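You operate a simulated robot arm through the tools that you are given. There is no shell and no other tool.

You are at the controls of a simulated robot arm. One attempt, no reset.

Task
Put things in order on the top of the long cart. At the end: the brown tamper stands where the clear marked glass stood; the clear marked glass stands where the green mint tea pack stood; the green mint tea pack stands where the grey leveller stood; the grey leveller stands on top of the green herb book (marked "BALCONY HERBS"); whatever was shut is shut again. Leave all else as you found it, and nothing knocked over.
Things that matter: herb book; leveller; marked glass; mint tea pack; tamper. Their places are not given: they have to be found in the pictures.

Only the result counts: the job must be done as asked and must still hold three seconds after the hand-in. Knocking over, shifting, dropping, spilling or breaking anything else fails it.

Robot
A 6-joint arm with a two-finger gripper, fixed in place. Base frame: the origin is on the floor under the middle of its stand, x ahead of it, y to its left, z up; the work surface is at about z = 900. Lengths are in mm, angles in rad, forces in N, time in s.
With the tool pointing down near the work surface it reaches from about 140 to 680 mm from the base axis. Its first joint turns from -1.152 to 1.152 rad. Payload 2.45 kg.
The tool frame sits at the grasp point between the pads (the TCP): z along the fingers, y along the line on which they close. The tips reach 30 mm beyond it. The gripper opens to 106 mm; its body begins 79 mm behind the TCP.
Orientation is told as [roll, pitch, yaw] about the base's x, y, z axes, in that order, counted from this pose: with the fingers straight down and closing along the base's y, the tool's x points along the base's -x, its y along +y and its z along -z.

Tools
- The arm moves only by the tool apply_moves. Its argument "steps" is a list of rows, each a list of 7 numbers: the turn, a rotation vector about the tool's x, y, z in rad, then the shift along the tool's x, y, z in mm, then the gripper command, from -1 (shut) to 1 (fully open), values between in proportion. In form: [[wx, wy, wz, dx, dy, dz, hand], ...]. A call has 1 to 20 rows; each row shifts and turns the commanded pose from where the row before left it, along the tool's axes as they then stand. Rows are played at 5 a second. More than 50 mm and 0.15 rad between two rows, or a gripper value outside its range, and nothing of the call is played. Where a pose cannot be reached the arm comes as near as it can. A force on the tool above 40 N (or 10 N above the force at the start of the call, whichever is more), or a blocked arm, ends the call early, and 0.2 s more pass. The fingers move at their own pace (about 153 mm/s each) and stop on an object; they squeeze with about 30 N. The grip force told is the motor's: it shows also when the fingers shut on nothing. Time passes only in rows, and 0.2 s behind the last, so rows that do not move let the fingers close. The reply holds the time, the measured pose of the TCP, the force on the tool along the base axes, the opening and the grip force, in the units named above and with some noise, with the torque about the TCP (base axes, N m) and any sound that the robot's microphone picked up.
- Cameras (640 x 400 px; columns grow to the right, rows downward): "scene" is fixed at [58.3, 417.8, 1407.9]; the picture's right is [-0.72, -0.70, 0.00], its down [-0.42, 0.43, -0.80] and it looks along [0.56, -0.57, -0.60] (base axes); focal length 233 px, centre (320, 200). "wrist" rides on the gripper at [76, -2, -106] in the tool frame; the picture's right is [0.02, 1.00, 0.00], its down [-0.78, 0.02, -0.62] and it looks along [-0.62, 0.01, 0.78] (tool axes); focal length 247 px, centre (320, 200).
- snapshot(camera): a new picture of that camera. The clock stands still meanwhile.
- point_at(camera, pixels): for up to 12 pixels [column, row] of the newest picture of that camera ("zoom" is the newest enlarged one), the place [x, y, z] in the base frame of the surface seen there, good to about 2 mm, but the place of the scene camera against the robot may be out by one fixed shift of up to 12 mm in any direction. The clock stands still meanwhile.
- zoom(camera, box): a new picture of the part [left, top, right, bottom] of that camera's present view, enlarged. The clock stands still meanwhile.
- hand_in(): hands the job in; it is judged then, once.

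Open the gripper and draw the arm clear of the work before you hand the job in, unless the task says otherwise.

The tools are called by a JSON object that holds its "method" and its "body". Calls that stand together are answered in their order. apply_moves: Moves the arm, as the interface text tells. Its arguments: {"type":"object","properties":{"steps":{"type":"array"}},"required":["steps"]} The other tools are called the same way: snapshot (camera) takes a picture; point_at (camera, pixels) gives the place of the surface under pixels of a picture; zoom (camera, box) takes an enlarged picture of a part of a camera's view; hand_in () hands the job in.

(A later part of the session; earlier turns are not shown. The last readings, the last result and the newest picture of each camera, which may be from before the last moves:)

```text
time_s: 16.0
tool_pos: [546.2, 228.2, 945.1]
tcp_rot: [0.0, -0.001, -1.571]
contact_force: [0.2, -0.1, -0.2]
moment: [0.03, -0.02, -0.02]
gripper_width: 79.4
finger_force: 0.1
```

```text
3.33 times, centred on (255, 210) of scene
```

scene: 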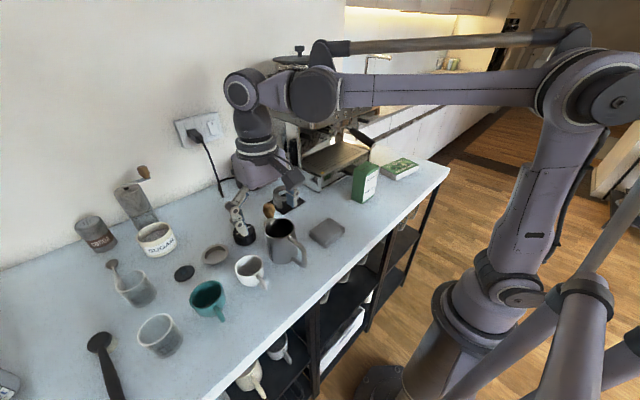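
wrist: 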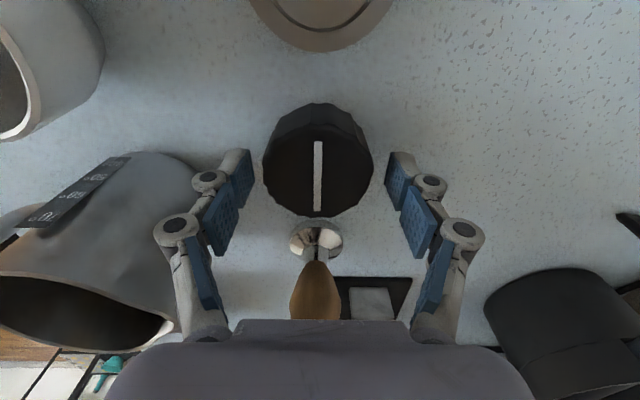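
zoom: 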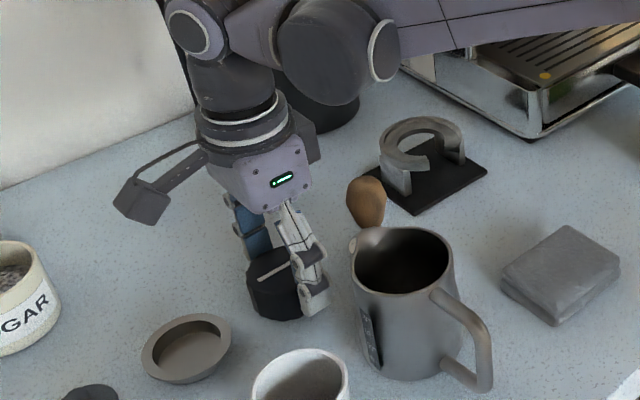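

The puck sits centred between the pads at (317,175). I close the fingers, then lift 20 mm and read its weight.

{"method": "apply_moves", "body": {"steps": [[0, 0, 0, 0, 0, 0, 0], [0, 0, 0, 0, 0, 0, -0.5], [0, 0, 0, 0, 0, 0, -1], [0, 0, 0, 0, 0, 0, -1]]}}

{"method": "apply_moves", "body": {"steps": [[0, 0, 0, 0, 0, -10, -1], [0, 0, 0, 0, 0, -10, -1], [0, 0, 0, 0, 0, 0, -1], [0, 0, 0, 0, 0, 0, -1], [0, 0, 0, 0, 0, 0, -1]]}}

{"method": "apply_moves", "body": {"steps": [[0, 0, 0, 0, 0, 0, -1]]}}

{"method": "apply_moves", "body": {"steps": [[0, 0, 0, 0, 0, 0, -1]]}}

{"method": "apply_moves", "body": {"steps": [[0, 0, 0, 0, 0, 0, -1]]}}

```text
time_s: 17.0
tool_pos: [547.0, 228.5, 945.3]
tcp_rot: [0.001, -0.002, -1.571]
contact_force: [-2.2, 0.1, 5.0]
moment: [0.0, 0.08, -0.03]
gripper_width: 59.3
finger_force: 30.5
```

```text
time_s: 18.2
tool_pos: [547.4, 227.1, 964.2]
tcp_rot: [0.0, -0.002, -1.571]
contact_force: [0.1, 0.2, -3.0]
moment: [-0.02, -0.01, -0.03]
gripper_width: 59.2
finger_force: 30.4
```

```text
time_s: 18.6
tool_pos: [546.2, 228.2, 964.9]
tcp_rot: [0.001, -0.002, -1.57]
contact_force: [-0.4, -0.1, -2.4]
moment: [-0.01, 0.0, -0.05]
gripper_width: 58.8
finger_force: 30.3
```

```text
time_s: 19.0
tool_pos: [546.4, 227.5, 964.6]
tcp_rot: [-0.001, -0.001, -1.57]
contact_force: [0.4, -0.2, -2.9]
moment: [-0.04, -0.01, -0.01]
gripper_width: 59.2
finger_force: 29.9
```

```text
time_s: 19.4
tool_pos: [546.9, 227.3, 964.7]
tcp_rot: [0.0, -0.002, -1.572]
contact_force: [0.1, 0.3, -2.5]
moment: [-0.02, 0.01, 0.0]
gripper_width: 59.2
finger_force: 29.2
```

The puck weighs about 2.7 N (≈0.28 kg), dense metal-like, standard 58 mm – consistent with a coffee leveller sitting next to the tamper. I lift it clear and draw it back to x≈340 before traversing in front of the machine.

{"method": "apply_moves", "body": {"steps": [[0, 0, 0, 0, 0, -40, -1], [0, 0, 0, 0, 0, -40, -1], [0, 0, 0, 0, 0, -35, -1], [0, 0, 0, 0, -41, -12, -1], [0, 0, 0, 0, -41, -12, -1], [0, 0, 0, 0, -41, -12, -1], [0, 0, 0, 0, -41, -12, -1], [0, 0, 0, 0, -41, -12, -1], [0, 0, 0, 0, 0, 0, -1]]}}

{"method": "snapshot", "body": {"camera": "wrist"}}

{"method": "snapshot", "body": {"camera": "scene"}}

```text
time_s: 21.4
tool_pos: [340.4, 227.3, 1140.4]
tcp_rot: [0.001, -0.002, -1.57]
contact_force: [0.6, 0.3, -3.5]
moment: [0.01, 0.01, -0.01]
gripper_width: 59.1
finger_force: 29.8
```

```text
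taken
```

wrist: 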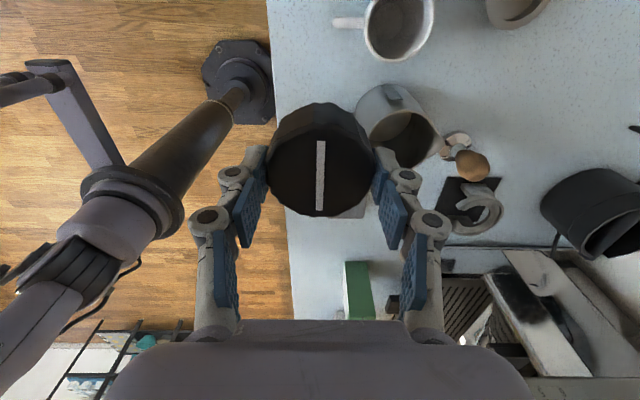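

```text
taken
```

scene: 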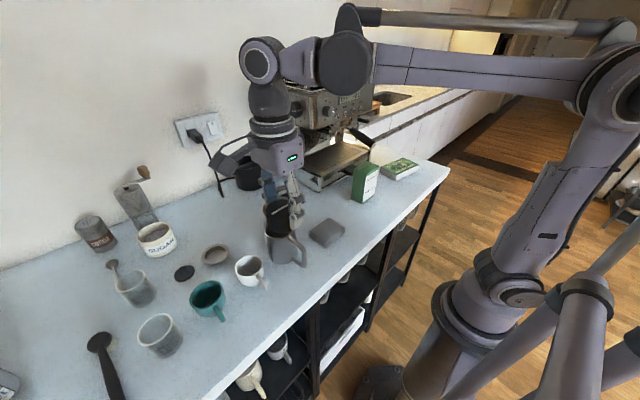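

The puck is held firmly and clear of everything. I traverse at x≈340 toward y≈-430 (book side).

{"method": "apply_moves", "body": {"steps": [[0, 0, 0, -47, 0, 0, -1], [0, 0, 0, -47, 0, 0, -1], [0, 0, 0, -47, 0, 0, -1], [0, 0, 0, -47, 0, 0, -1], [0, 0, 0, -47, 0, 0, -1], [0, 0, 0, -47, 0, 0, -1], [0, 0, 0, -47, 0, 0, -1], [0, 0, 0, -47, 0, 0, -1], [0, 0, 0, -47, 0, 0, -1], [0, 0, 0, -47, 0, 0, -1], [0, 0, 0, -47, 0, 0, -1], [0, 0, 0, -47, 0, 0, -1], [0, 0, 0, -47, 0, 0, -1], [0, 0, 0, -47, 0, 0, -1], [0, 0, 0, 0, 0, 0, -1]]}}

{"method": "snapshot", "body": {"camera": "wrist"}}

{"method": "snapshot", "body": {"camera": "scene"}}

```text
time_s: 24.6
tool_pos: [340.0, -430.3, 1139.9]
tcp_rot: [0.0, -0.001, -1.571]
contact_force: [0.6, 0.3, -2.3]
moment: [-0.02, -0.01, 0.02]
gripper_width: 59.1
finger_force: 29.8
```

```text
taken
```

wrist: 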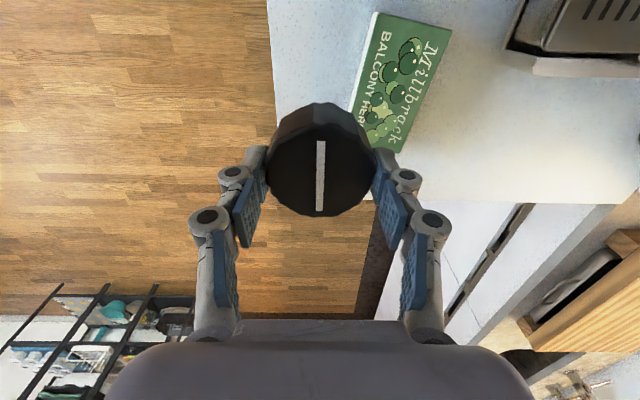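

```text
taken
```

scene: 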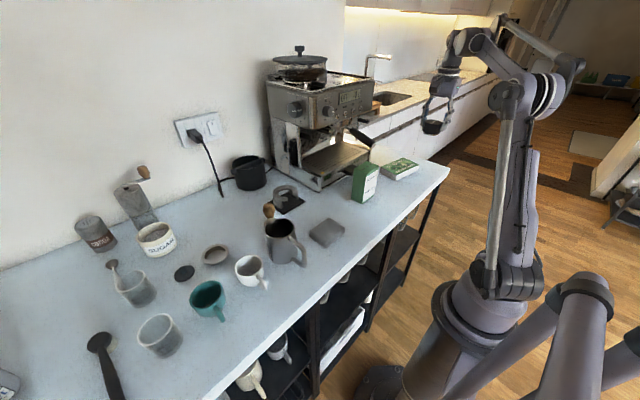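

The book is visible at (400,80) with three corners in view. I'll measure them for the exact centre and top height.

{"method": "point_at", "body": {"camera": "wrist", "pixels": [[380, 16], [449, 32], [399, 149], [400, 80], [420, 90], [365, 120], [350, 105], [372, 30]]}}

{"method": "zoom", "body": {"camera": "scene", "box": [375, 145, 435, 190]}}

{"method": "point_at", "body": {"camera": "zoom", "pixels": [[120, 125], [330, 215], [475, 130], [290, 75], [300, 150], [100, 270], [345, 250], [460, 160]]}}

```text
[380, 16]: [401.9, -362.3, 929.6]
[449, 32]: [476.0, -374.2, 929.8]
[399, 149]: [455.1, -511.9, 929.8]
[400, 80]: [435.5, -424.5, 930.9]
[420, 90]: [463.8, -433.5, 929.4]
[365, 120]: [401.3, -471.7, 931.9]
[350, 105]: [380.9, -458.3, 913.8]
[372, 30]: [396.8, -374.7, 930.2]
```

```text
8.89 times, centred on (405, 168) of scene
```

zoom: 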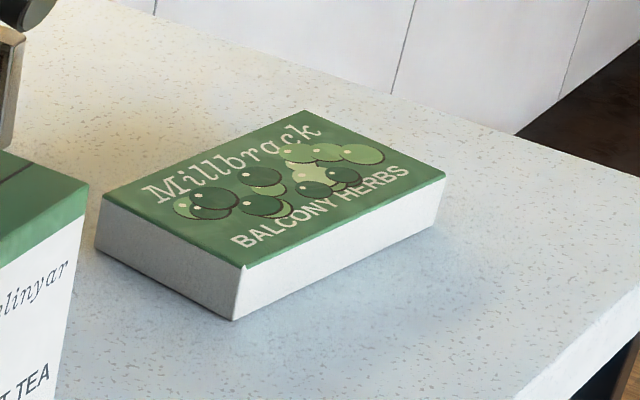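

```text
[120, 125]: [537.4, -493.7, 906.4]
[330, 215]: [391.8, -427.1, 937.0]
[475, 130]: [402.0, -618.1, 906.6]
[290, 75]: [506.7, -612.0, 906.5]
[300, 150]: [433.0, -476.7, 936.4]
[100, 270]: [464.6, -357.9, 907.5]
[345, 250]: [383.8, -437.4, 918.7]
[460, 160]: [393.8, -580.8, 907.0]
```

The book's top is at z≈930 with corners (401,-361), (477,-374), (456,-513), so its centre is (428,-437). I move over it and lower the puck to just above the cover.

{"method": "apply_moves", "body": {"steps": [[0, 0, 0, -4, 44, 0, -1], [0, 0, 0, -5, 44, 0, -1], [0, 0, 0, 0, 0, 40, -1], [0, 0, 0, 0, 0, 40, -1], [0, 0, 0, 0, 0, 40, -1], [0, 0, 0, 0, 0, 30, -1], [0, 0, 0, 0, 0, 0, -1]]}}

{"method": "zoom", "body": {"camera": "scene", "box": [350, 110, 460, 200]}}

{"method": "snapshot", "body": {"camera": "wrist"}}

```text
time_s: 26.2
tool_pos: [416.8, -436.5, 988.8]
tcp_rot: [0.002, -0.002, -1.571]
contact_force: [-0.1, 0.0, -2.8]
moment: [-0.01, -0.03, 0.03]
gripper_width: 59.1
finger_force: 29.7
out of reach, approached as far as the arm can: row 2
```

```text
4.44 times, centred on (405, 155) of scene
```

zoom: 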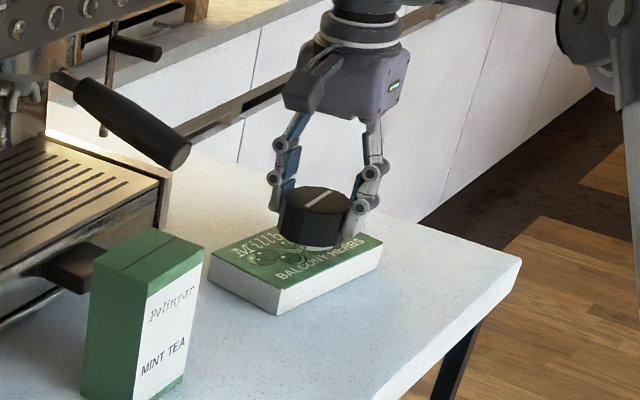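

```text
taken
```

wrist: 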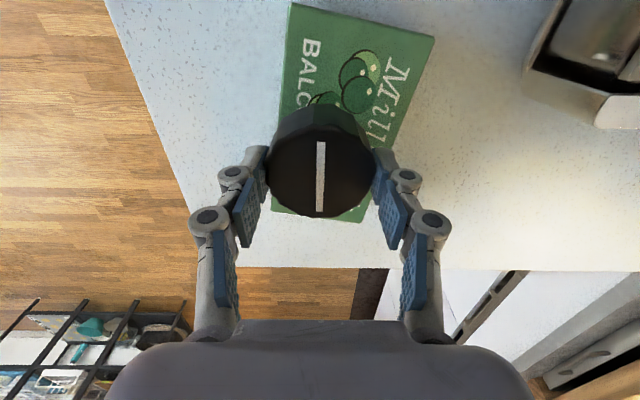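

The arm clipped at x≈417 when high; now it's at z≈989 where reach should be better. I nudge +11 mm in x and -2 in y, then check before lowering.

{"method": "apply_moves", "body": {"steps": [[0, 0, 0, -1, 6, 0, -1], [0, 0, 0, -1, 5, 0, -1], [0, 0, 0, 0, 0, 0, -1]]}}

{"method": "apply_moves", "body": {"steps": [[0, 0, 0, 0, 0, 5, -1], [0, 0, 0, 0, 0, 4, -1], [0, 0, 0, 0, 0, 0, -1]]}}

```text
time_s: 27.0
tool_pos: [427.3, -438.5, 988.8]
tcp_rot: [0.001, -0.001, -1.571]
contact_force: [-0.7, -0.9, -2.9]
moment: [-0.02, -0.02, -0.03]
gripper_width: 59.0
finger_force: 29.9
```

```text
time_s: 27.8
tool_pos: [428.3, -437.7, 980.3]
tcp_rot: [0.001, -0.001, -1.568]
contact_force: [0.3, 0.1, -2.6]
moment: [-0.01, 0.01, -0.02]
gripper_width: 58.9
finger_force: 30.0
```

Now at (428,-438,980), expected contact near z≈974.5. I lower in small steps watching the vertical force.

{"method": "apply_moves", "body": {"steps": [[0, 0, 0, 0, 0, 2, -1], [0, 0, 0, 0, 0, 2, -1], [0, 0, 0, 0, 0, 0, -1]]}}

{"method": "apply_moves", "body": {"steps": [[0, 0, 0, 0, 0, 1, -1], [0, 0, 0, 0, 0, 0, -1]]}}

{"method": "apply_moves", "body": {"steps": [[0, 0, 0, 0, 0, 1, -1], [0, 0, 0, 0, 0, 0, -1]]}}

```text
time_s: 28.6
tool_pos: [427.0, -438.2, 976.1]
tcp_rot: [0.0, -0.003, -1.571]
contact_force: [-0.1, 0.1, -2.2]
moment: [-0.02, 0.01, 0.0]
gripper_width: 58.8
finger_force: 30.2
```

```text
time_s: 29.2
tool_pos: [428.4, -438.6, 975.3]
tcp_rot: [0.0, -0.002, -1.572]
contact_force: [-0.8, 0.8, -2.5]
moment: [0.01, 0.0, -0.01]
gripper_width: 59.1
finger_force: 29.5
```

```text
time_s: 29.8
tool_pos: [427.9, -439.6, 974.7]
tcp_rot: [0.001, 0.0, -1.571]
contact_force: [0.0, -0.9, 8.1]
moment: [-0.03, -0.08, 0.02]
gripper_width: 59.1
finger_force: 30.2
```

Contact: force jumped to +8 N at z=974.7, so the puck rests on the book. I open the fingers and rise straight up.

{"method": "apply_moves", "body": {"steps": [[0, 0, 0, 0, 0, 0, 0.3], [0, 0, 0, 0, 0, 0, 0.5], [0, 0, 0, 0, 0, 0, 0.5], [0, 0, 0, 0, 0, -30, 0.5], [0, 0, 0, 0, 0, -40, 0.5], [0, 0, 0, 0, -30, -30, 0.5], [0, 0, 0, 0, -40, -20, 1], [0, 0, 0, 0, 0, 0, 1]]}}

{"method": "zoom", "body": {"camera": "scene", "box": [350, 110, 460, 200]}}

{"method": "snapshot", "body": {"camera": "wrist"}}

```text
time_s: 31.6
tool_pos: [357.1, -437.9, 1094.5]
tcp_rot: [0.001, 0.0, -1.57]
contact_force: [0.3, -0.2, 0.6]
moment: [0.0, 0.0, 0.01]
gripper_width: 106.2
finger_force: 0.0
```

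```text
4.44 times, centred on (405, 155) of scene
```

zoom: 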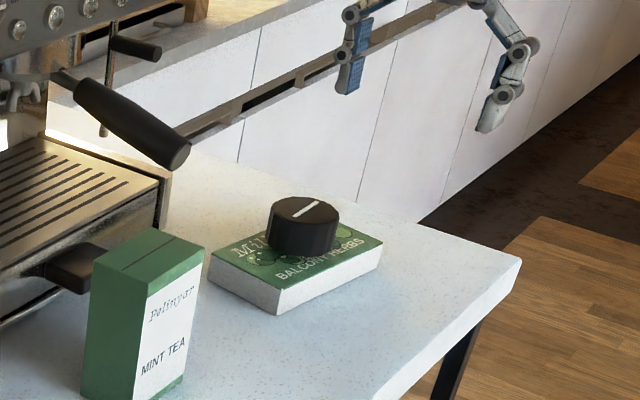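

```text
taken
```

wrist: 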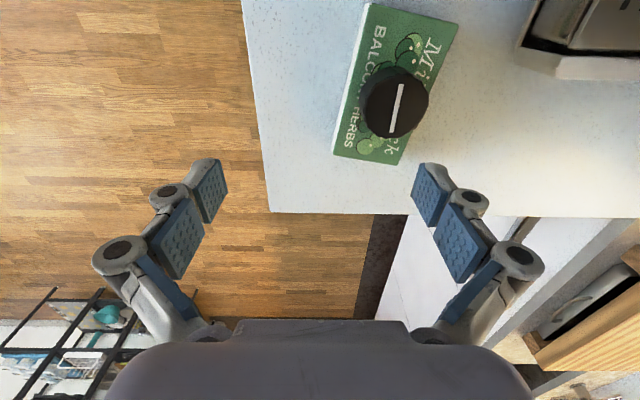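

The puck sits squarely on the book at (395,103). Now to the mint pack: I move back along y to about -200, rotating the tool to yaw 0 at height.

{"method": "apply_moves", "body": {"steps": [[0, 0, 0, 47, -4, -12, 1], [0, 0, 0, 47, -4, -12, 1], [0, 0, 0, 47, -4, -12, 1], [0, 0, 0, 47, -4, -12, 1], [0, 0, 0, 47, 0, -8, 1], [0, 0, -0.1428, 0, 0, 0, 1], [0, 0, -0.1428, 0, 0, 0, 1], [0, 0, -0.1428, 0, 0, 0, 1], [0, 0, -0.1428, 0, 0, 0, 1], [0, 0, -0.1428, 0, 0, 0, 1], [0, 0, -0.1428, 0, 0, 0, 1], [0, 0, -0.1428, 0, 0, 0, 1], [0, 0, -0.1428, 0, 0, 0, 1], [0, 0, -0.1428, 0, 0, 0, 1], [0, 0, -0.1428, 0, 0, 0, 1], [0, 0, -0.1428, 0, 0, 0, 1], [0, 0, 0, 0, 0, 0, 1]]}}

{"method": "snapshot", "body": {"camera": "wrist"}}

{"method": "zoom", "body": {"camera": "wrist", "box": [220, 80, 420, 300]}}

```text
time_s: 35.2
tool_pos: [342.0, -202.7, 1149.7]
tcp_rot: [-0.003, 0.001, 0.001]
contact_force: [0.2, 0.2, -0.7]
moment: [-0.01, -0.01, 0.03]
gripper_width: 105.8
finger_force: 0.0
```

```text
taken
```

wrist: 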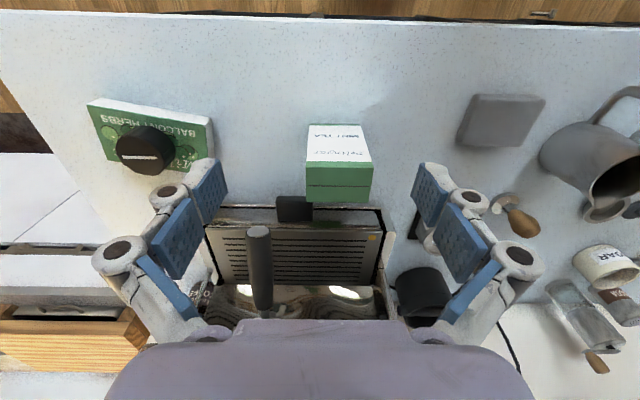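

```text
1.82 times, centred on (320, 190) of wrist
```

zoom: 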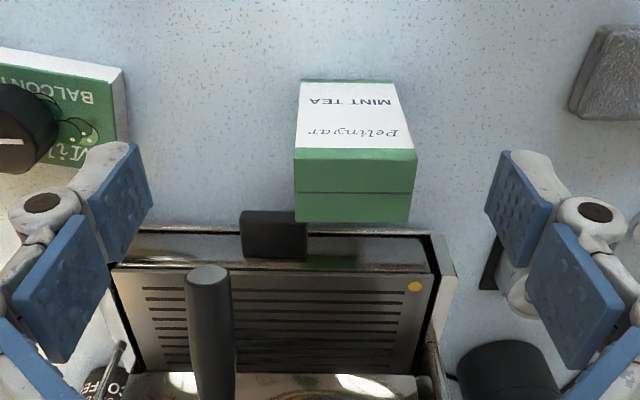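

The pack's top face lies at roughly (295–415, 150–222) in this zoom; the portafilter handle's end is at (208,275) and the tray handle at (273,235). I measure all of them.

{"method": "point_at", "body": {"camera": "zoom", "pixels": [[297, 150], [416, 152], [408, 220], [297, 219], [302, 82], [392, 84], [355, 185], [208, 270], [208, 300], [245, 215], [303, 215], [275, 240]]}}

{"method": "point_at", "body": {"camera": "wrist", "pixels": [[260, 232], [248, 235], [272, 235], [300, 212], [365, 213], [210, 215], [340, 190], [145, 145], [300, 255], [264, 300]]}}

```text
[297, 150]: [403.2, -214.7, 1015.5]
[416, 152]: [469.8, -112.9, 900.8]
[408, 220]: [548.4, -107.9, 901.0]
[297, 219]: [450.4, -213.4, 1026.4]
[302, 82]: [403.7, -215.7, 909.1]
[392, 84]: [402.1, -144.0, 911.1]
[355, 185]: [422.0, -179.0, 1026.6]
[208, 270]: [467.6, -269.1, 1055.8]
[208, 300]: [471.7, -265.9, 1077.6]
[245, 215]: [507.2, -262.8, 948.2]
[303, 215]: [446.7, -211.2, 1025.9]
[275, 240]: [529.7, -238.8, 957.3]
```

```text
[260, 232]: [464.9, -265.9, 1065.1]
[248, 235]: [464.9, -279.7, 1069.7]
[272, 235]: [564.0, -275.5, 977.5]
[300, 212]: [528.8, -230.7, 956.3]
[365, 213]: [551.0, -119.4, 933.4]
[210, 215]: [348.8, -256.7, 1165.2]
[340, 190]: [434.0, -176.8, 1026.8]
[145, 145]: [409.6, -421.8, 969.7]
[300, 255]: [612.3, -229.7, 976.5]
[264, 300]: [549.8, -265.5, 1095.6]
```

Pack spans x 403–450, y -215 to -144, top z≈1026, centre (426.5,-179.5). The portafilter handle ends at (465,-267,~1065), so I check the gripper body's size from the scene camera before going in.

{"method": "snapshot", "body": {"camera": "scene"}}

{"method": "zoom", "body": {"camera": "scene", "box": [340, 30, 470, 150]}}

```text
taken
```

scene: 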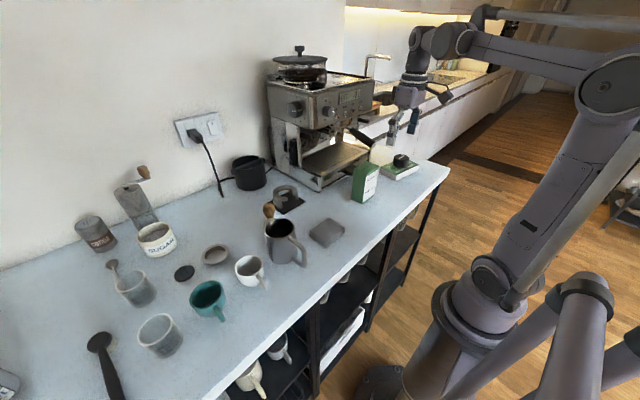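

```text
3.33 times, centred on (405, 90) of scene
```

zoom: 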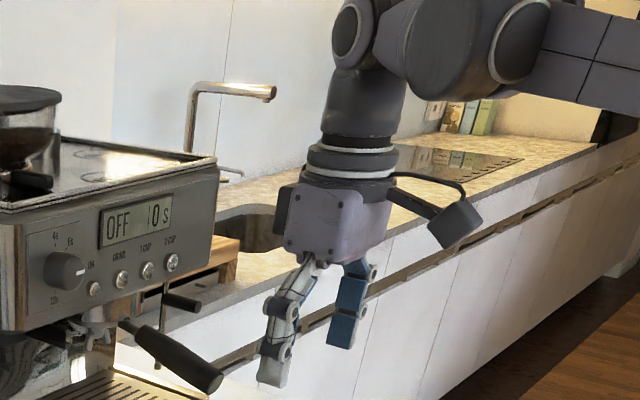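

{"method": "point_at", "body": {"camera": "zoom", "pixels": [[290, 190], [290, 245], [330, 255], [340, 200], [385, 240], [355, 215], [295, 270], [280, 315], [100, 270], [200, 180], [215, 165], [205, 375]]}}

{"method": "point_at", "body": {"camera": "scene", "pixels": [[345, 98], [312, 112], [370, 90], [340, 118], [372, 142], [362, 137], [300, 110], [275, 100]]}}

```text
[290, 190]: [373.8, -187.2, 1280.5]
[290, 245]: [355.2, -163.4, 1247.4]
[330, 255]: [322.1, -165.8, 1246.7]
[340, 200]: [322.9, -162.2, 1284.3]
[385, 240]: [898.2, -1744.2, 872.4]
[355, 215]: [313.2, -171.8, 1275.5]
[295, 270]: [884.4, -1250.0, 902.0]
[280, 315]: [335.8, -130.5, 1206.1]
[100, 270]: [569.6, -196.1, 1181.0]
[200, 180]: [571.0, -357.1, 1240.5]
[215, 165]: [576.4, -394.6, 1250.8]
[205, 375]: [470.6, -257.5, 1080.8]
```

```text
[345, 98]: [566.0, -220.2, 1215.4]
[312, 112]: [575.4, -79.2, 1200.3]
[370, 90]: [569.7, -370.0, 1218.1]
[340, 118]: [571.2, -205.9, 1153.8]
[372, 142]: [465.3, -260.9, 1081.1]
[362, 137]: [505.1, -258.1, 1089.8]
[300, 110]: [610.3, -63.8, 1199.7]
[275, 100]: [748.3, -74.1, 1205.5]
```

Body is only ±40 mm (y) and ±32 mm (x), so with TCP at (426.5,-179.5) it clears the portafilter handle and the machine front (x≈566). I move over the pack and descend partway, then check alignment.

{"method": "apply_moves", "body": {"steps": [[0, 0, 0, -28, 8, 0, 0.9], [0, 0, 0, -28, 8, 0, 0.9], [0, 0, 0, -28.5, 7, 0, 0.9], [0, 0, 0, 0, 0, 35, 0.9], [0, 0, 0, 0, 0, 35, 0.9], [0, 0, 0, 0, 0, 10, 0.9], [0, 0, 0, 0, 0, 0, 0.9]]}}

{"method": "snapshot", "body": {"camera": "wrist"}}

{"method": "zoom", "body": {"camera": "scene", "box": [320, 90, 430, 210]}}

```text
time_s: 36.8
tool_pos: [426.2, -180.5, 1070.2]
tcp_rot: [0.0, -0.001, 0.0]
contact_force: [0.6, -0.4, 0.5]
moment: [0.0, -0.01, 0.02]
gripper_width: 100.7
finger_force: 0.1
```

```text
taken
```

wrist: 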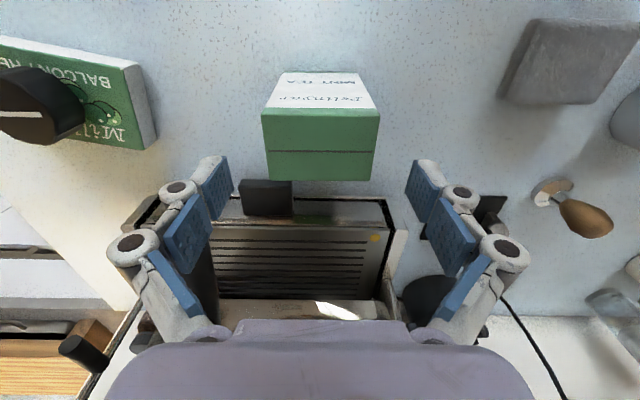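

```text
3.33 times, centred on (375, 150) of scene
```

zoom: 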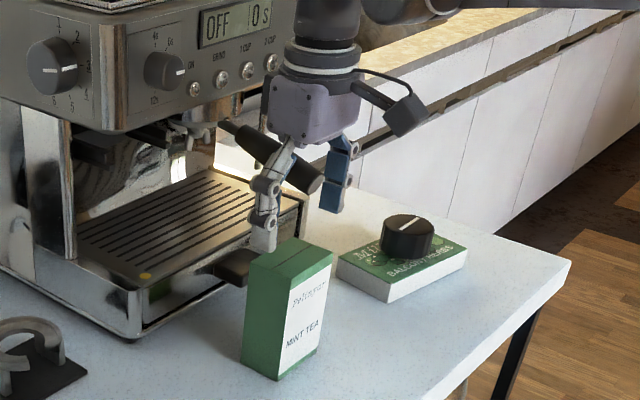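

The pack's top is at (262–380, 113–180) in the wrist view. I re-measure its corners from this closer position.

{"method": "point_at", "body": {"camera": "wrist", "pixels": [[264, 113], [377, 113], [370, 178], [271, 177], [320, 150], [320, 112], [320, 178], [282, 78], [360, 78]]}}

```text
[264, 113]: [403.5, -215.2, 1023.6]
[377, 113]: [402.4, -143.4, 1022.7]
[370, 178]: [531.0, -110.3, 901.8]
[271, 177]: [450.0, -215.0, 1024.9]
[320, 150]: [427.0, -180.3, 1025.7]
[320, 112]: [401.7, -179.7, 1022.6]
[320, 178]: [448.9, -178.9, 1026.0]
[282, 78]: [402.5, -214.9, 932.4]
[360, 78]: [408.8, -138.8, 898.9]
```

Pack centre (426,-179.3), aligned with the axes. I descend to z≈1000 and close on its sides.

{"method": "apply_moves", "body": {"steps": [[0, 0, 0, 0, 1, 35, 0.9], [0, 0, 0, 0, 0, 35, 0.9], [0, 0, 0, 0, 0, 0, 0.6], [0, 0, 0, 0, 0, 0, 0], [0, 0, 0, 0, 0, 0, -1], [0, 0, 0, 0, 0, 0, -1]]}}

```text
time_s: 38.2
tool_pos: [426.3, -178.6, 1001.0]
tcp_rot: [-0.002, -0.001, -0.001]
contact_force: [0.3, -0.8, 1.2]
moment: [-0.12, -0.06, 0.0]
gripper_width: 74.7
finger_force: 30.5
```

Gripped at width 74.7 with 30 N. I lift a little and check that the pack comes along.

{"method": "apply_moves", "body": {"steps": [[0, 0, 0, 0, 0, -10, -1], [0, 0, 0, 0, 0, -20, -1], [0, 0, 0, 0, 0, -30, -1], [0, 0, 0, 0, 0, 0, -1]]}}

{"method": "zoom", "body": {"camera": "scene", "box": [320, 90, 430, 210]}}

{"method": "snapshot", "body": {"camera": "wrist"}}

```text
time_s: 39.2
tool_pos: [427.1, -177.9, 1060.6]
tcp_rot: [-0.002, -0.002, 0.0]
contact_force: [0.7, -0.7, -1.8]
moment: [0.03, -0.03, 0.03]
gripper_width: 74.5
finger_force: 30.4
```

```text
3.33 times, centred on (375, 150) of scene
```

zoom: 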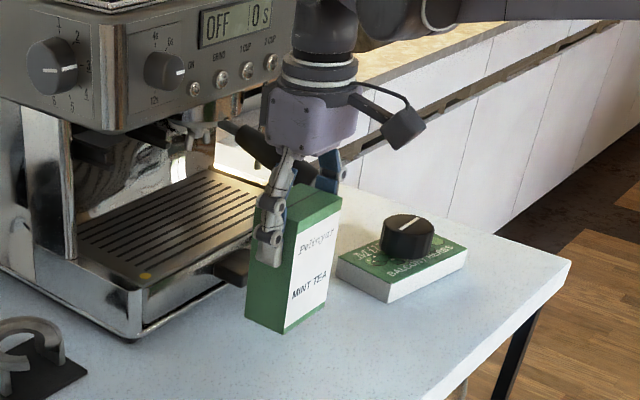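

```text
taken
```

wrist: 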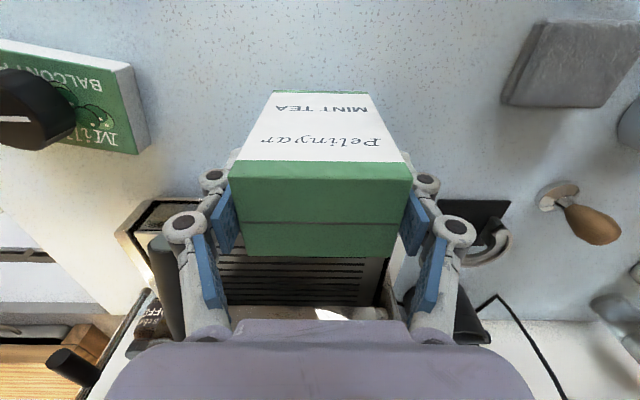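

The pack is held upright (about 2 N). I raise it to z≈1125, back off in x to ~370, and traverse to y≈230.

{"method": "apply_moves", "body": {"steps": [[0, 0, 0, 0, 0, -35, -1], [0, 0, 0, 27, 0, -30, -1], [0, 0, 0, 30, 0, 0, -1], [0, 0, 0, 0, 45, 0, -1], [0, 0, 0, 0, 45, 0, -1], [0, 0, 0, 0, 45, 0, -1], [0, 0, 0, 0, 45, 0, -1], [0, 0, 0, 0, 45, 0, -1], [0, 0, 0, 0, 45, 0, -1], [0, 0, 0, 0, 45, 0, -1], [0, 0, 0, 0, 45, 0, -1], [0, 0, 0, 0, 48, 0, -1], [0, 0, 0, 0, 0, 0, -1]]}}

{"method": "snapshot", "body": {"camera": "wrist"}}

{"method": "snapshot", "body": {"camera": "scene"}}

```text
time_s: 42.0
tool_pos: [369.4, 228.7, 1123.4]
tcp_rot: [-0.001, 0.0, 0.0]
contact_force: [-0.4, 0.7, -0.7]
moment: [-0.02, -0.02, 0.01]
gripper_width: 74.2
finger_force: 30.0
```

```text
taken
```

wrist: 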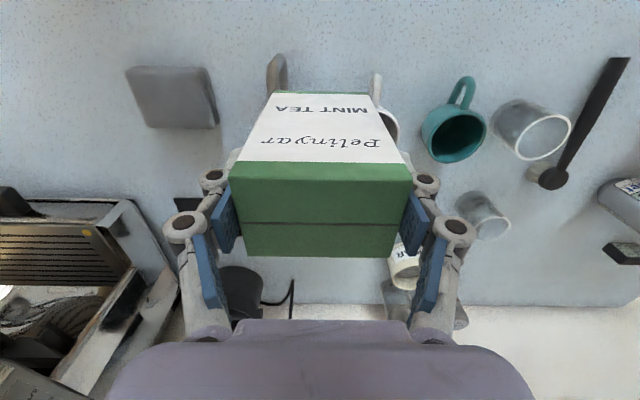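

```text
taken
```

scene: 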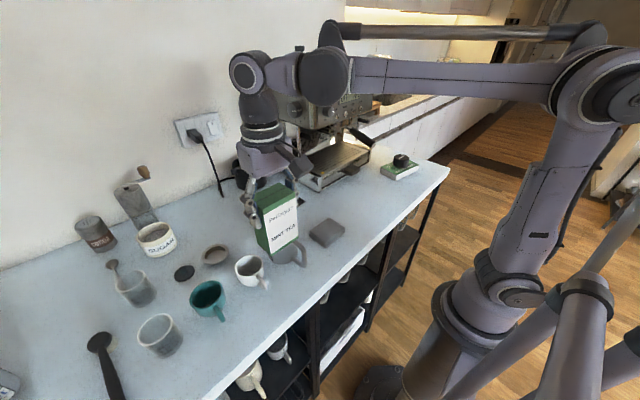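

Everything else undisturbed. I move the pack forward over the puck's old spot (545.5, 230), keeping its bottom at z≈1023, above the pitcher.

{"method": "apply_moves", "body": {"steps": [[0, 0, 0, -44, 0.5, 0, -1], [0, 0, 0, -44, 0.5, 0, -1], [0, 0, 0, -44, 0, 0, -1], [0, 0, 0, -44, 0, 0, -1], [0, 0, 0, 0, 0, 0, -1]]}}

{"method": "snapshot", "body": {"camera": "wrist"}}

{"method": "zoom", "body": {"camera": "scene", "box": [180, 130, 330, 290]}}

```text
time_s: 43.2
tool_pos: [545.4, 229.4, 1124.8]
tcp_rot: [0.0, 0.001, 0.0]
contact_force: [-0.4, 0.0, -2.1]
moment: [-0.01, 0.01, 0.01]
gripper_width: 74.7
finger_force: 29.6
```

```text
taken
```

wrist: 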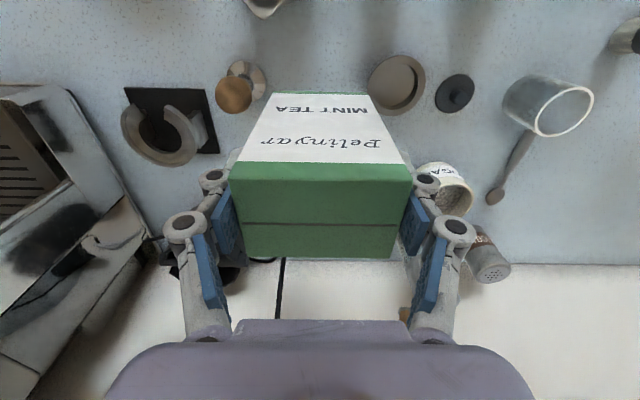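

```text
2.50 times, centred on (255, 210) of scene
```

zoom: 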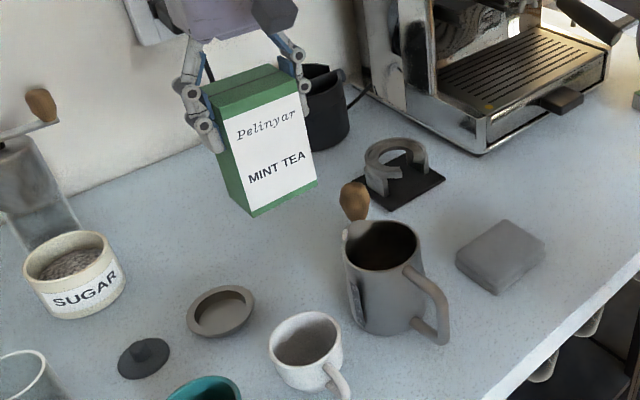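

Clear gaps on both sides (tamper at (240,95), basket at (397,83) in the wrist view). I lower the pack to ~12 mm above the top, then creep.

{"method": "apply_moves", "body": {"steps": [[0, 0, 0, 0, 0.5, 35, -1], [0, 0, 0, 0, 0, 35, -1], [0, 0, 0, 0, 0, 30, -1], [0, 0, 0, 0, 0, 13, -1], [0, 0, 0, 0, 0, 0, -1]]}}

{"method": "apply_moves", "body": {"steps": [[0, 0, 0, 0, 0, 4, -1], [0, 0, 0, 0, 0, 3, -1], [0, 0, 0, 0, 0, 0, -1]]}}

{"method": "apply_moves", "body": {"steps": [[0, 0, 0, 0, 0, 1.5, -1], [0, 0, 0, 0, 0, 0, -1]]}}

```text
time_s: 44.4
tool_pos: [545.2, 230.2, 1011.4]
tcp_rot: [-0.002, 0.0, 0.0]
contact_force: [-0.4, 0.2, -1.9]
moment: [0.0, 0.01, 0.01]
gripper_width: 74.0
finger_force: 29.9
```

```text
time_s: 45.2
tool_pos: [544.6, 231.0, 1003.5]
tcp_rot: [-0.002, -0.001, -0.001]
contact_force: [-0.2, 0.1, -2.5]
moment: [0.0, -0.01, 0.0]
gripper_width: 74.3
finger_force: 30.0
```

```text
time_s: 45.8
tool_pos: [545.3, 230.2, 1003.3]
tcp_rot: [-0.001, -0.002, 0.0]
contact_force: [0.3, 0.2, -1.0]
moment: [0.02, 0.02, 0.01]
gripper_width: 74.3
finger_force: 29.8
```

Still hanging (force about -1 to -2 N) near z≈1003. I creep down 1 mm at a time.

{"method": "apply_moves", "body": {"steps": [[0, 0, 0, 0, 0, 1, -1], [0, 0, 0, 0, 0, 0, -1]]}}

{"method": "apply_moves", "body": {"steps": [[0, 0, 0, 0, 0, 1, -1], [0, 0, 0, 0, 0, 0, -1]]}}

```text
time_s: 46.4
tool_pos: [544.3, 230.7, 1001.4]
tcp_rot: [-0.002, -0.001, -0.001]
contact_force: [0.7, 0.3, -2.7]
moment: [0.01, 0.04, 0.01]
gripper_width: 74.2
finger_force: 30.0
```

```text
time_s: 47.0
tool_pos: [545.4, 229.1, 1000.4]
tcp_rot: [-0.002, 0.0, 0.0]
contact_force: [0.3, 0.0, -1.6]
moment: [0.01, -0.02, 0.04]
gripper_width: 74.4
finger_force: 29.7
```

{"method": "apply_moves", "body": {"steps": [[0, 0, 0, 0, 0, 1, -1], [0, 0, 0, 0, 0, 0, -1]]}}

{"method": "zoom", "body": {"camera": "scene", "box": [210, 180, 300, 260]}}

```text
time_s: 47.6
tool_pos: [546.0, 231.1, 1001.1]
tcp_rot: [-0.002, -0.001, 0.001]
contact_force: [1.4, 1.0, 9.3]
moment: [-0.03, -0.16, 0.03]
gripper_width: 74.2
finger_force: 30.0
```

```text
5.00 times, centred on (255, 220) of scene
```

zoom: 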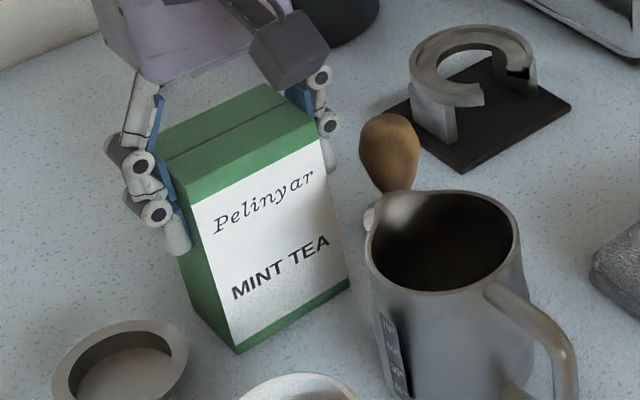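

Contact (+9 N), the pack stands on the cart. I open just a little (to ~84 mm, keeping clear of the tamper) and rise straight up.

{"method": "apply_moves", "body": {"steps": [[0, 0, 0, 0, 0, 0, 0.5], [0, 0, 0, 0, 0, 0, 0.58], [0, 0, 0, 0, 0, 0, 0.58], [0, 0, 0, 0, 0, -20, 0.58], [0, 0, 0, 0, 0, -40, 0.58], [0, 0, 0, 0, 0, -40, 0.58], [0, 0, 0, 0, 0, -20, 0.58], [0, 0, 0, 0, 0, 0, 0.58]]}}

{"method": "zoom", "body": {"camera": "scene", "box": [180, 130, 330, 290]}}

{"method": "snapshot", "body": {"camera": "wrist"}}

```text
time_s: 49.4
tool_pos: [544.7, 230.1, 1119.7]
tcp_rot: [-0.002, 0.001, 0.001]
contact_force: [-0.3, -0.8, 0.0]
moment: [-0.02, 0.0, -0.02]
gripper_width: 84.1
finger_force: 0.1
```

```text
2.50 times, centred on (255, 210) of scene
```

zoom: 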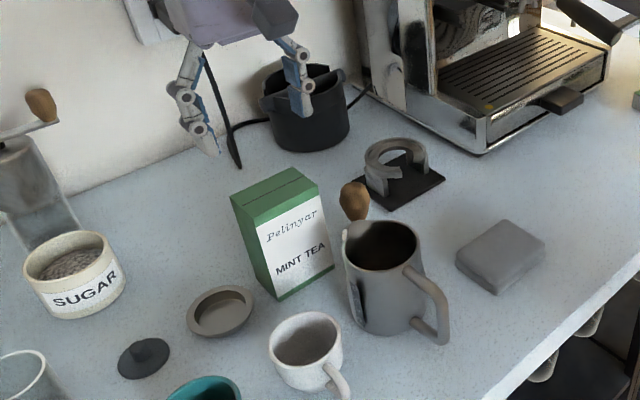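

```text
taken
```

wrist: 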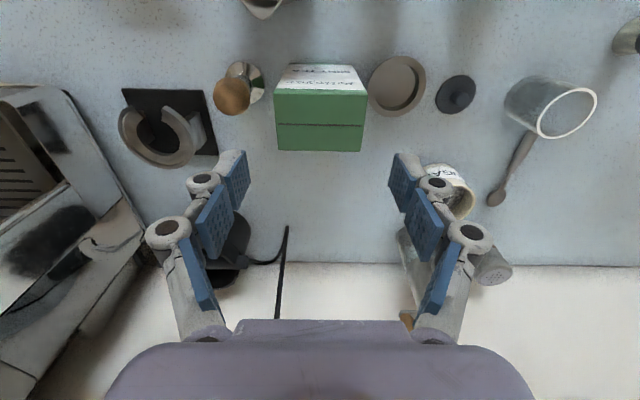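

The pack stands upright at the puck's old place. I verify its position with the wrist camera.

{"method": "point_at", "body": {"camera": "wrist", "pixels": [[277, 98], [364, 98], [360, 148], [279, 148], [320, 122], [290, 66], [350, 66], [378, 85], [420, 85], [398, 60], [398, 112]]}}

```text
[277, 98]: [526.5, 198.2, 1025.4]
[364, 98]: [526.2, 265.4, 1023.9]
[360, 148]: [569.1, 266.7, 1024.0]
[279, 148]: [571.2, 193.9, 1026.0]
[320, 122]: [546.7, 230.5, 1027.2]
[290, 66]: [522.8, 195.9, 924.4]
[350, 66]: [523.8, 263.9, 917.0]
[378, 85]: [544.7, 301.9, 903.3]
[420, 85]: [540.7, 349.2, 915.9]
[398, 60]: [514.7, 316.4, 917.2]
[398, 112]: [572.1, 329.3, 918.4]
```

Pack centre is now (546.5, 230.5), matching the leveller's old spot. Next the ml-marked glass: I move back diagonally to about (335, 486) at height for a close look.

{"method": "apply_moves", "body": {"steps": [[0, 0, 0, 30, 32, 0, 1], [0, 0, 0, 30, 32, 0, 1], [0, 0, 0, 30, 32, 0, 1], [0, 0, 0, 30, 32, 0, 1], [0, 0, 0, 30, 32, 0, 1], [0, 0, 0, 30, 32, 0, 1], [0, 0, 0, 30, 32, 10, 1], [0, 0, 0, 0, 32, 10, 1], [0, 0, 0, 0, 0, 0, 1]]}}

{"method": "snapshot", "body": {"camera": "wrist"}}

{"method": "zoom", "body": {"camera": "wrist", "box": [240, 60, 440, 260]}}

```text
time_s: 51.4
tool_pos: [335.8, 486.9, 1099.7]
tcp_rot: [-0.002, -0.001, 0.001]
contact_force: [0.5, -0.5, 0.0]
moment: [0.02, -0.01, 0.02]
gripper_width: 105.9
finger_force: 0.0
```

```text
taken
```

wrist: 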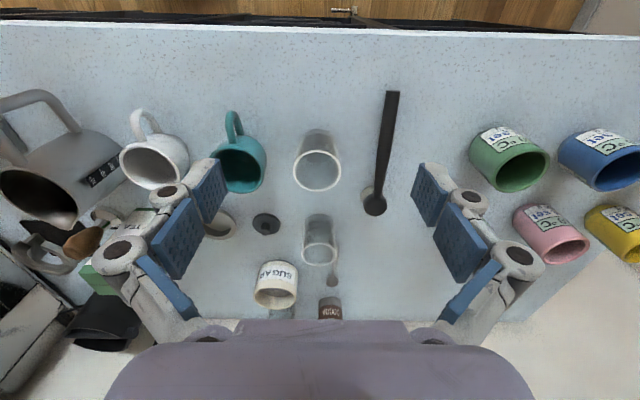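

```text
2.00 times, centred on (340, 160) of wrist
```

zoom: 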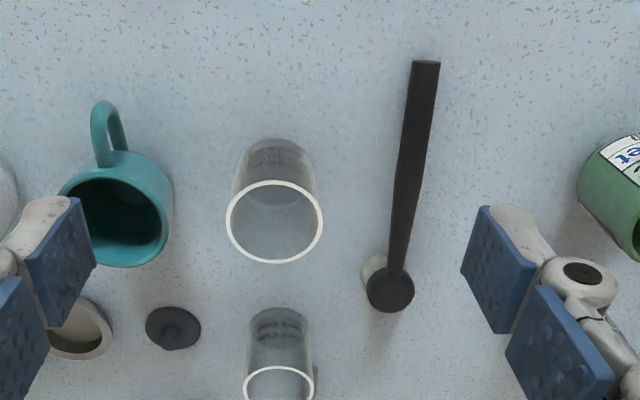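

The ml glass's rim shows at (228–322, 182–262) in the zoom. I measure rim, base and neighbouring brush and teal mug.

{"method": "point_at", "body": {"camera": "zoom", "pixels": [[229, 222], [320, 222], [275, 184], [275, 261], [240, 150], [310, 150], [275, 140], [275, 230], [390, 295], [430, 65], [150, 190], [172, 190]]}}

{"method": "zoom", "body": {"camera": "scene", "box": [130, 300, 200, 365]}}

{"method": "point_at", "body": {"camera": "zoom", "pixels": [[100, 250], [360, 130], [150, 120], [290, 290], [250, 380], [450, 290], [400, 340], [330, 370], [480, 340], [120, 330], [210, 200], [300, 330]]}}

```text
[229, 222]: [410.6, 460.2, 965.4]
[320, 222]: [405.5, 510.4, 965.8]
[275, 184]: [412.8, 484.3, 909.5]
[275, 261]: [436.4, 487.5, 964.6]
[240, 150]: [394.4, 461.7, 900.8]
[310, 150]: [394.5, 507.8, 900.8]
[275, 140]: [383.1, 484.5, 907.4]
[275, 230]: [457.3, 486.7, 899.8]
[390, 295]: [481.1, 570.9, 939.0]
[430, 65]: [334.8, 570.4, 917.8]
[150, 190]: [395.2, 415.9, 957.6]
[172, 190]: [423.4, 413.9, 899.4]
```

```text
6.15 times, centred on (165, 332) of scene
```

zoom: 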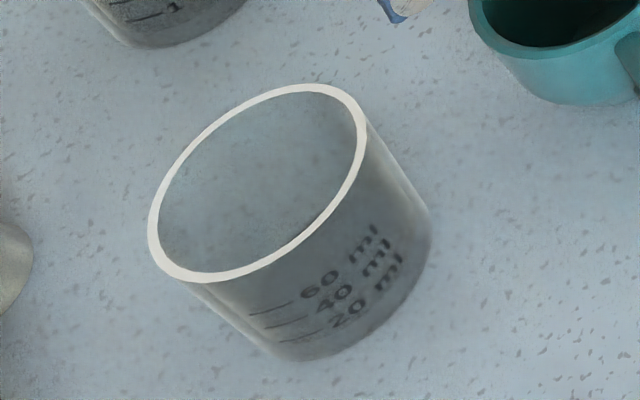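

```text
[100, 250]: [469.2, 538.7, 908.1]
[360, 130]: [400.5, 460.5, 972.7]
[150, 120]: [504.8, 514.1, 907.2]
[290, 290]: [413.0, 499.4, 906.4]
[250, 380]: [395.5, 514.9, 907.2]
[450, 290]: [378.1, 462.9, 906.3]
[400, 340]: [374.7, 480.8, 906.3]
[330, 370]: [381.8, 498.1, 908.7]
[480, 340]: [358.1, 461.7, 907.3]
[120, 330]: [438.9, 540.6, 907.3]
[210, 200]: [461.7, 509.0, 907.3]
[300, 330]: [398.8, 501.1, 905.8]
```

The ml glass: rim Ø≈51, centre about (410.5, 485.5), rim z≈965; mug edge at y=416 and brush at y≈570 leave room for fingers along y. I drop to z≈1008 first (reach), then go forward over it.

{"method": "apply_moves", "body": {"steps": [[0, 0, 0, 0, 0, 45, 0.5], [0, 0, 0, 0, 0, 45, 0.5], [0, 0, 0, -25, 0, 0, 0.5], [0, 0, 0, -25, -1, 0, 0.5], [0, 0, 0, -25, 0, 0, 0.5], [0, 0, 0, 0, 0, 0, 0.5]]}}

{"method": "snapshot", "body": {"camera": "wrist"}}

{"method": "zoom", "body": {"camera": "wrist", "box": [230, 20, 410, 180]}}

```text
time_s: 52.8
tool_pos: [409.7, 485.5, 1008.0]
tcp_rot: [-0.002, 0.0, -0.001]
contact_force: [0.7, 0.8, 0.4]
moment: [0.03, -0.02, 0.02]
gripper_width: 79.6
finger_force: 0.0
```

```text
taken
```

wrist: 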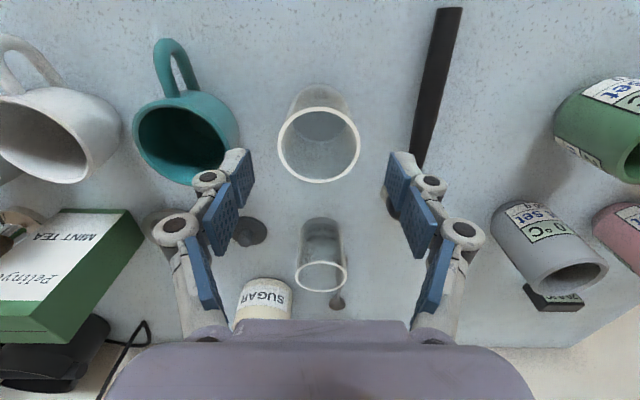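

```text
2.50 times, centred on (320, 100) of wrist
```

zoom: 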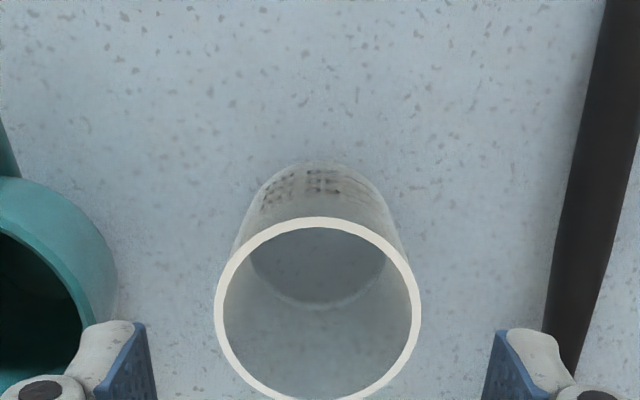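

{"method": "point_at", "body": {"camera": "zoom", "pixels": [[218, 310], [417, 310], [318, 222], [240, 360], [400, 358], [280, 175], [370, 185], [318, 165], [112, 270], [558, 310]]}}

{"method": "point_at", "body": {"camera": "wrist", "pixels": [[320, 110], [320, 181], [281, 145], [359, 145], [236, 150], [412, 160], [250, 160], [388, 165]]}}

```text
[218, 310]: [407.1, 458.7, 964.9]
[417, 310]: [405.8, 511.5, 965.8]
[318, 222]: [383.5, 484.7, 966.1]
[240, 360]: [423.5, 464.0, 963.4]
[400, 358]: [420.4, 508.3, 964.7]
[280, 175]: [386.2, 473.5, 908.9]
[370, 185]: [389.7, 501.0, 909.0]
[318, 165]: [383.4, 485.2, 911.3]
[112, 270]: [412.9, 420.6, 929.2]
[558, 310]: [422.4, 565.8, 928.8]
```

```text
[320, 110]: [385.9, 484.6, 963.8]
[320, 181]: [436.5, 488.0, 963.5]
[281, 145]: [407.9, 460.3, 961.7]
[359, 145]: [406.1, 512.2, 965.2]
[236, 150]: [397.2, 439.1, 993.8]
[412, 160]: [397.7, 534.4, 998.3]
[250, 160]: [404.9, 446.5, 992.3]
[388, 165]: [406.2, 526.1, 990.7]
```

Glass centre (410.2, 485.6), Ø≈53, straight-walled; the TCP is right above. I descend to z≈940 and close.

{"method": "apply_moves", "body": {"steps": [[0, 0, 0, 0, 0, 35, 0.5], [0, 0, 0, 0, 0, 33, 0.5], [0, 0, 0, 0, 0, 0, 0.5]]}}

{"method": "snapshot", "body": {"camera": "wrist"}}

```text
time_s: 53.6
tool_pos: [408.5, 485.4, 941.4]
tcp_rot: [-0.002, 0.001, 0.0]
contact_force: [0.3, 0.2, -0.5]
moment: [-0.01, 0.01, -0.01]
gripper_width: 79.7
finger_force: 0.0
```

```text
taken
```

wrist: 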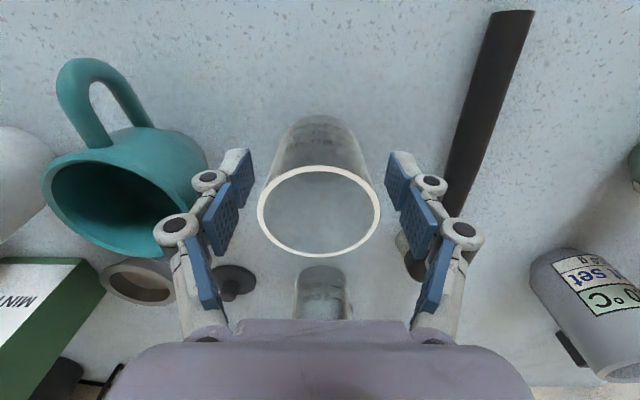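

The glass (320,190) is centred between the pads with gaps to the mug and brush. I close gently and lift a little.

{"method": "apply_moves", "body": {"steps": [[0, 0, 0, 0, 0, 0, 0.2], [0, 0, 0, 0, 0, 0, 0], [0, 0, 0, 0, 0, 0, -0.2], [0, 0, 0, 0, 0, 0, -0.2]]}}

{"method": "apply_moves", "body": {"steps": [[0, 0, 0, 0, 0, -10, -0.2], [0, 0, 0, 0, 0, -15, -0.2], [0, 0, 0, 0, 0, 0, -0.2]]}}

{"method": "zoom", "body": {"camera": "scene", "box": [90, 250, 230, 390]}}

```text
time_s: 54.6
tool_pos: [409.8, 486.8, 941.1]
tcp_rot: [-0.002, -0.002, 0.0]
contact_force: [0.4, -0.5, 1.4]
moment: [0.01, -0.02, 0.02]
gripper_width: 53.1
finger_force: 29.7
```

```text
time_s: 55.4
tool_pos: [409.4, 486.3, 966.6]
tcp_rot: [-0.003, 0.0, -0.001]
contact_force: [0.1, 0.4, -1.1]
moment: [-0.01, -0.02, -0.04]
gripper_width: 53.0
finger_force: 30.3
```

```text
2.86 times, centred on (160, 320) of scene
```

zoom: 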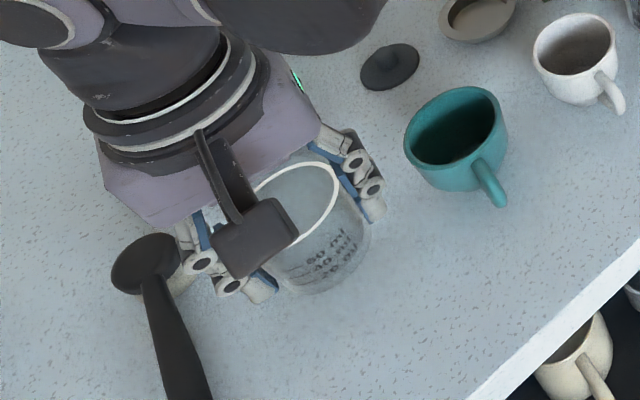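

Glass held (53.0 mm, ~1.1 N). I lift, draw back to x≈340 at z≈1058 and traverse along y to the pack's old place.

{"method": "apply_moves", "body": {"steps": [[0, 0, 0, 0, 0, -20, -0.2], [0, 0, 0, 0, 0, -25, -0.2], [0, 0, 0, 25, 0, -15, -0.2], [0, 0, 0, 25, 0, -15, -0.2], [0, 0, 0, 20, 0, -15, -0.2], [0, 0, 0, 0, 0, 0, -0.2]]}}

{"method": "apply_moves", "body": {"steps": [[0, 0, 0, 0, -47.5, 0, -0.2], [0, 0, 0, 0, -47.5, 0, -0.2], [0, 0, 0, 0, -47.5, 0, -0.2], [0, 0, 0, 0, -47.5, 0, -0.2], [0, 0, 0, 0, -47.5, 0, -0.2], [0, 0, 0, 0, -47.5, 0, -0.2], [0, 0, 0, 0, -47.5, 0, -0.2], [0, 0, 0, 0, -47.5, 0, -0.2], [0, 0, 0, 0, -47.5, 0, -0.2], [0, 0, 0, 0, -47.5, 0, -0.2], [0, 0, 0, 0, -47.5, 0, -0.2], [0, 0, 0, 0, -47.5, 0, -0.2], [0, 0, 0, 0, -47.5, 0, -0.2], [0, 0, 0, 0, -47.5, 0, -0.2], [0, 0, 0, 0, 0, 0, -0.2]]}}

{"method": "snapshot", "body": {"camera": "wrist"}}

{"method": "snapshot", "body": {"camera": "scene"}}

```text
time_s: 56.8
tool_pos: [339.0, 484.8, 1056.6]
tcp_rot: [-0.003, 0.0, -0.002]
contact_force: [-0.2, -0.1, -0.9]
moment: [-0.05, 0.0, 0.02]
gripper_width: 52.9
finger_force: 29.5
```

```text
time_s: 60.0
tool_pos: [339.2, -179.4, 1055.8]
tcp_rot: [-0.001, 0.0, 0.0]
contact_force: [0.0, 0.2, -1.0]
moment: [0.0, -0.04, -0.01]
gripper_width: 53.2
finger_force: 30.2
```

```text
taken
```

wrist: 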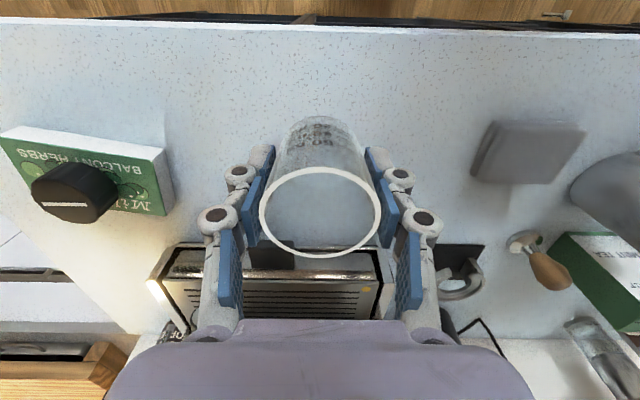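

```text
taken
```

scene: 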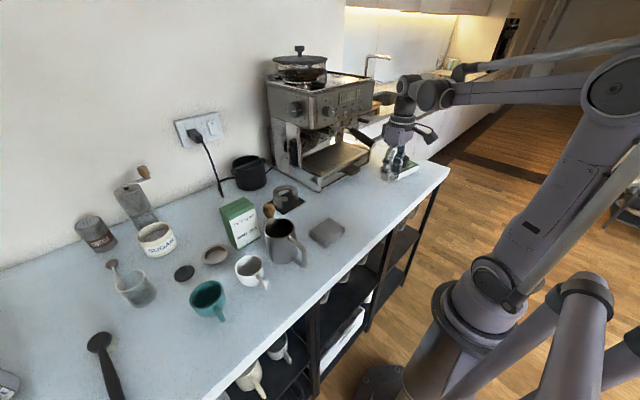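

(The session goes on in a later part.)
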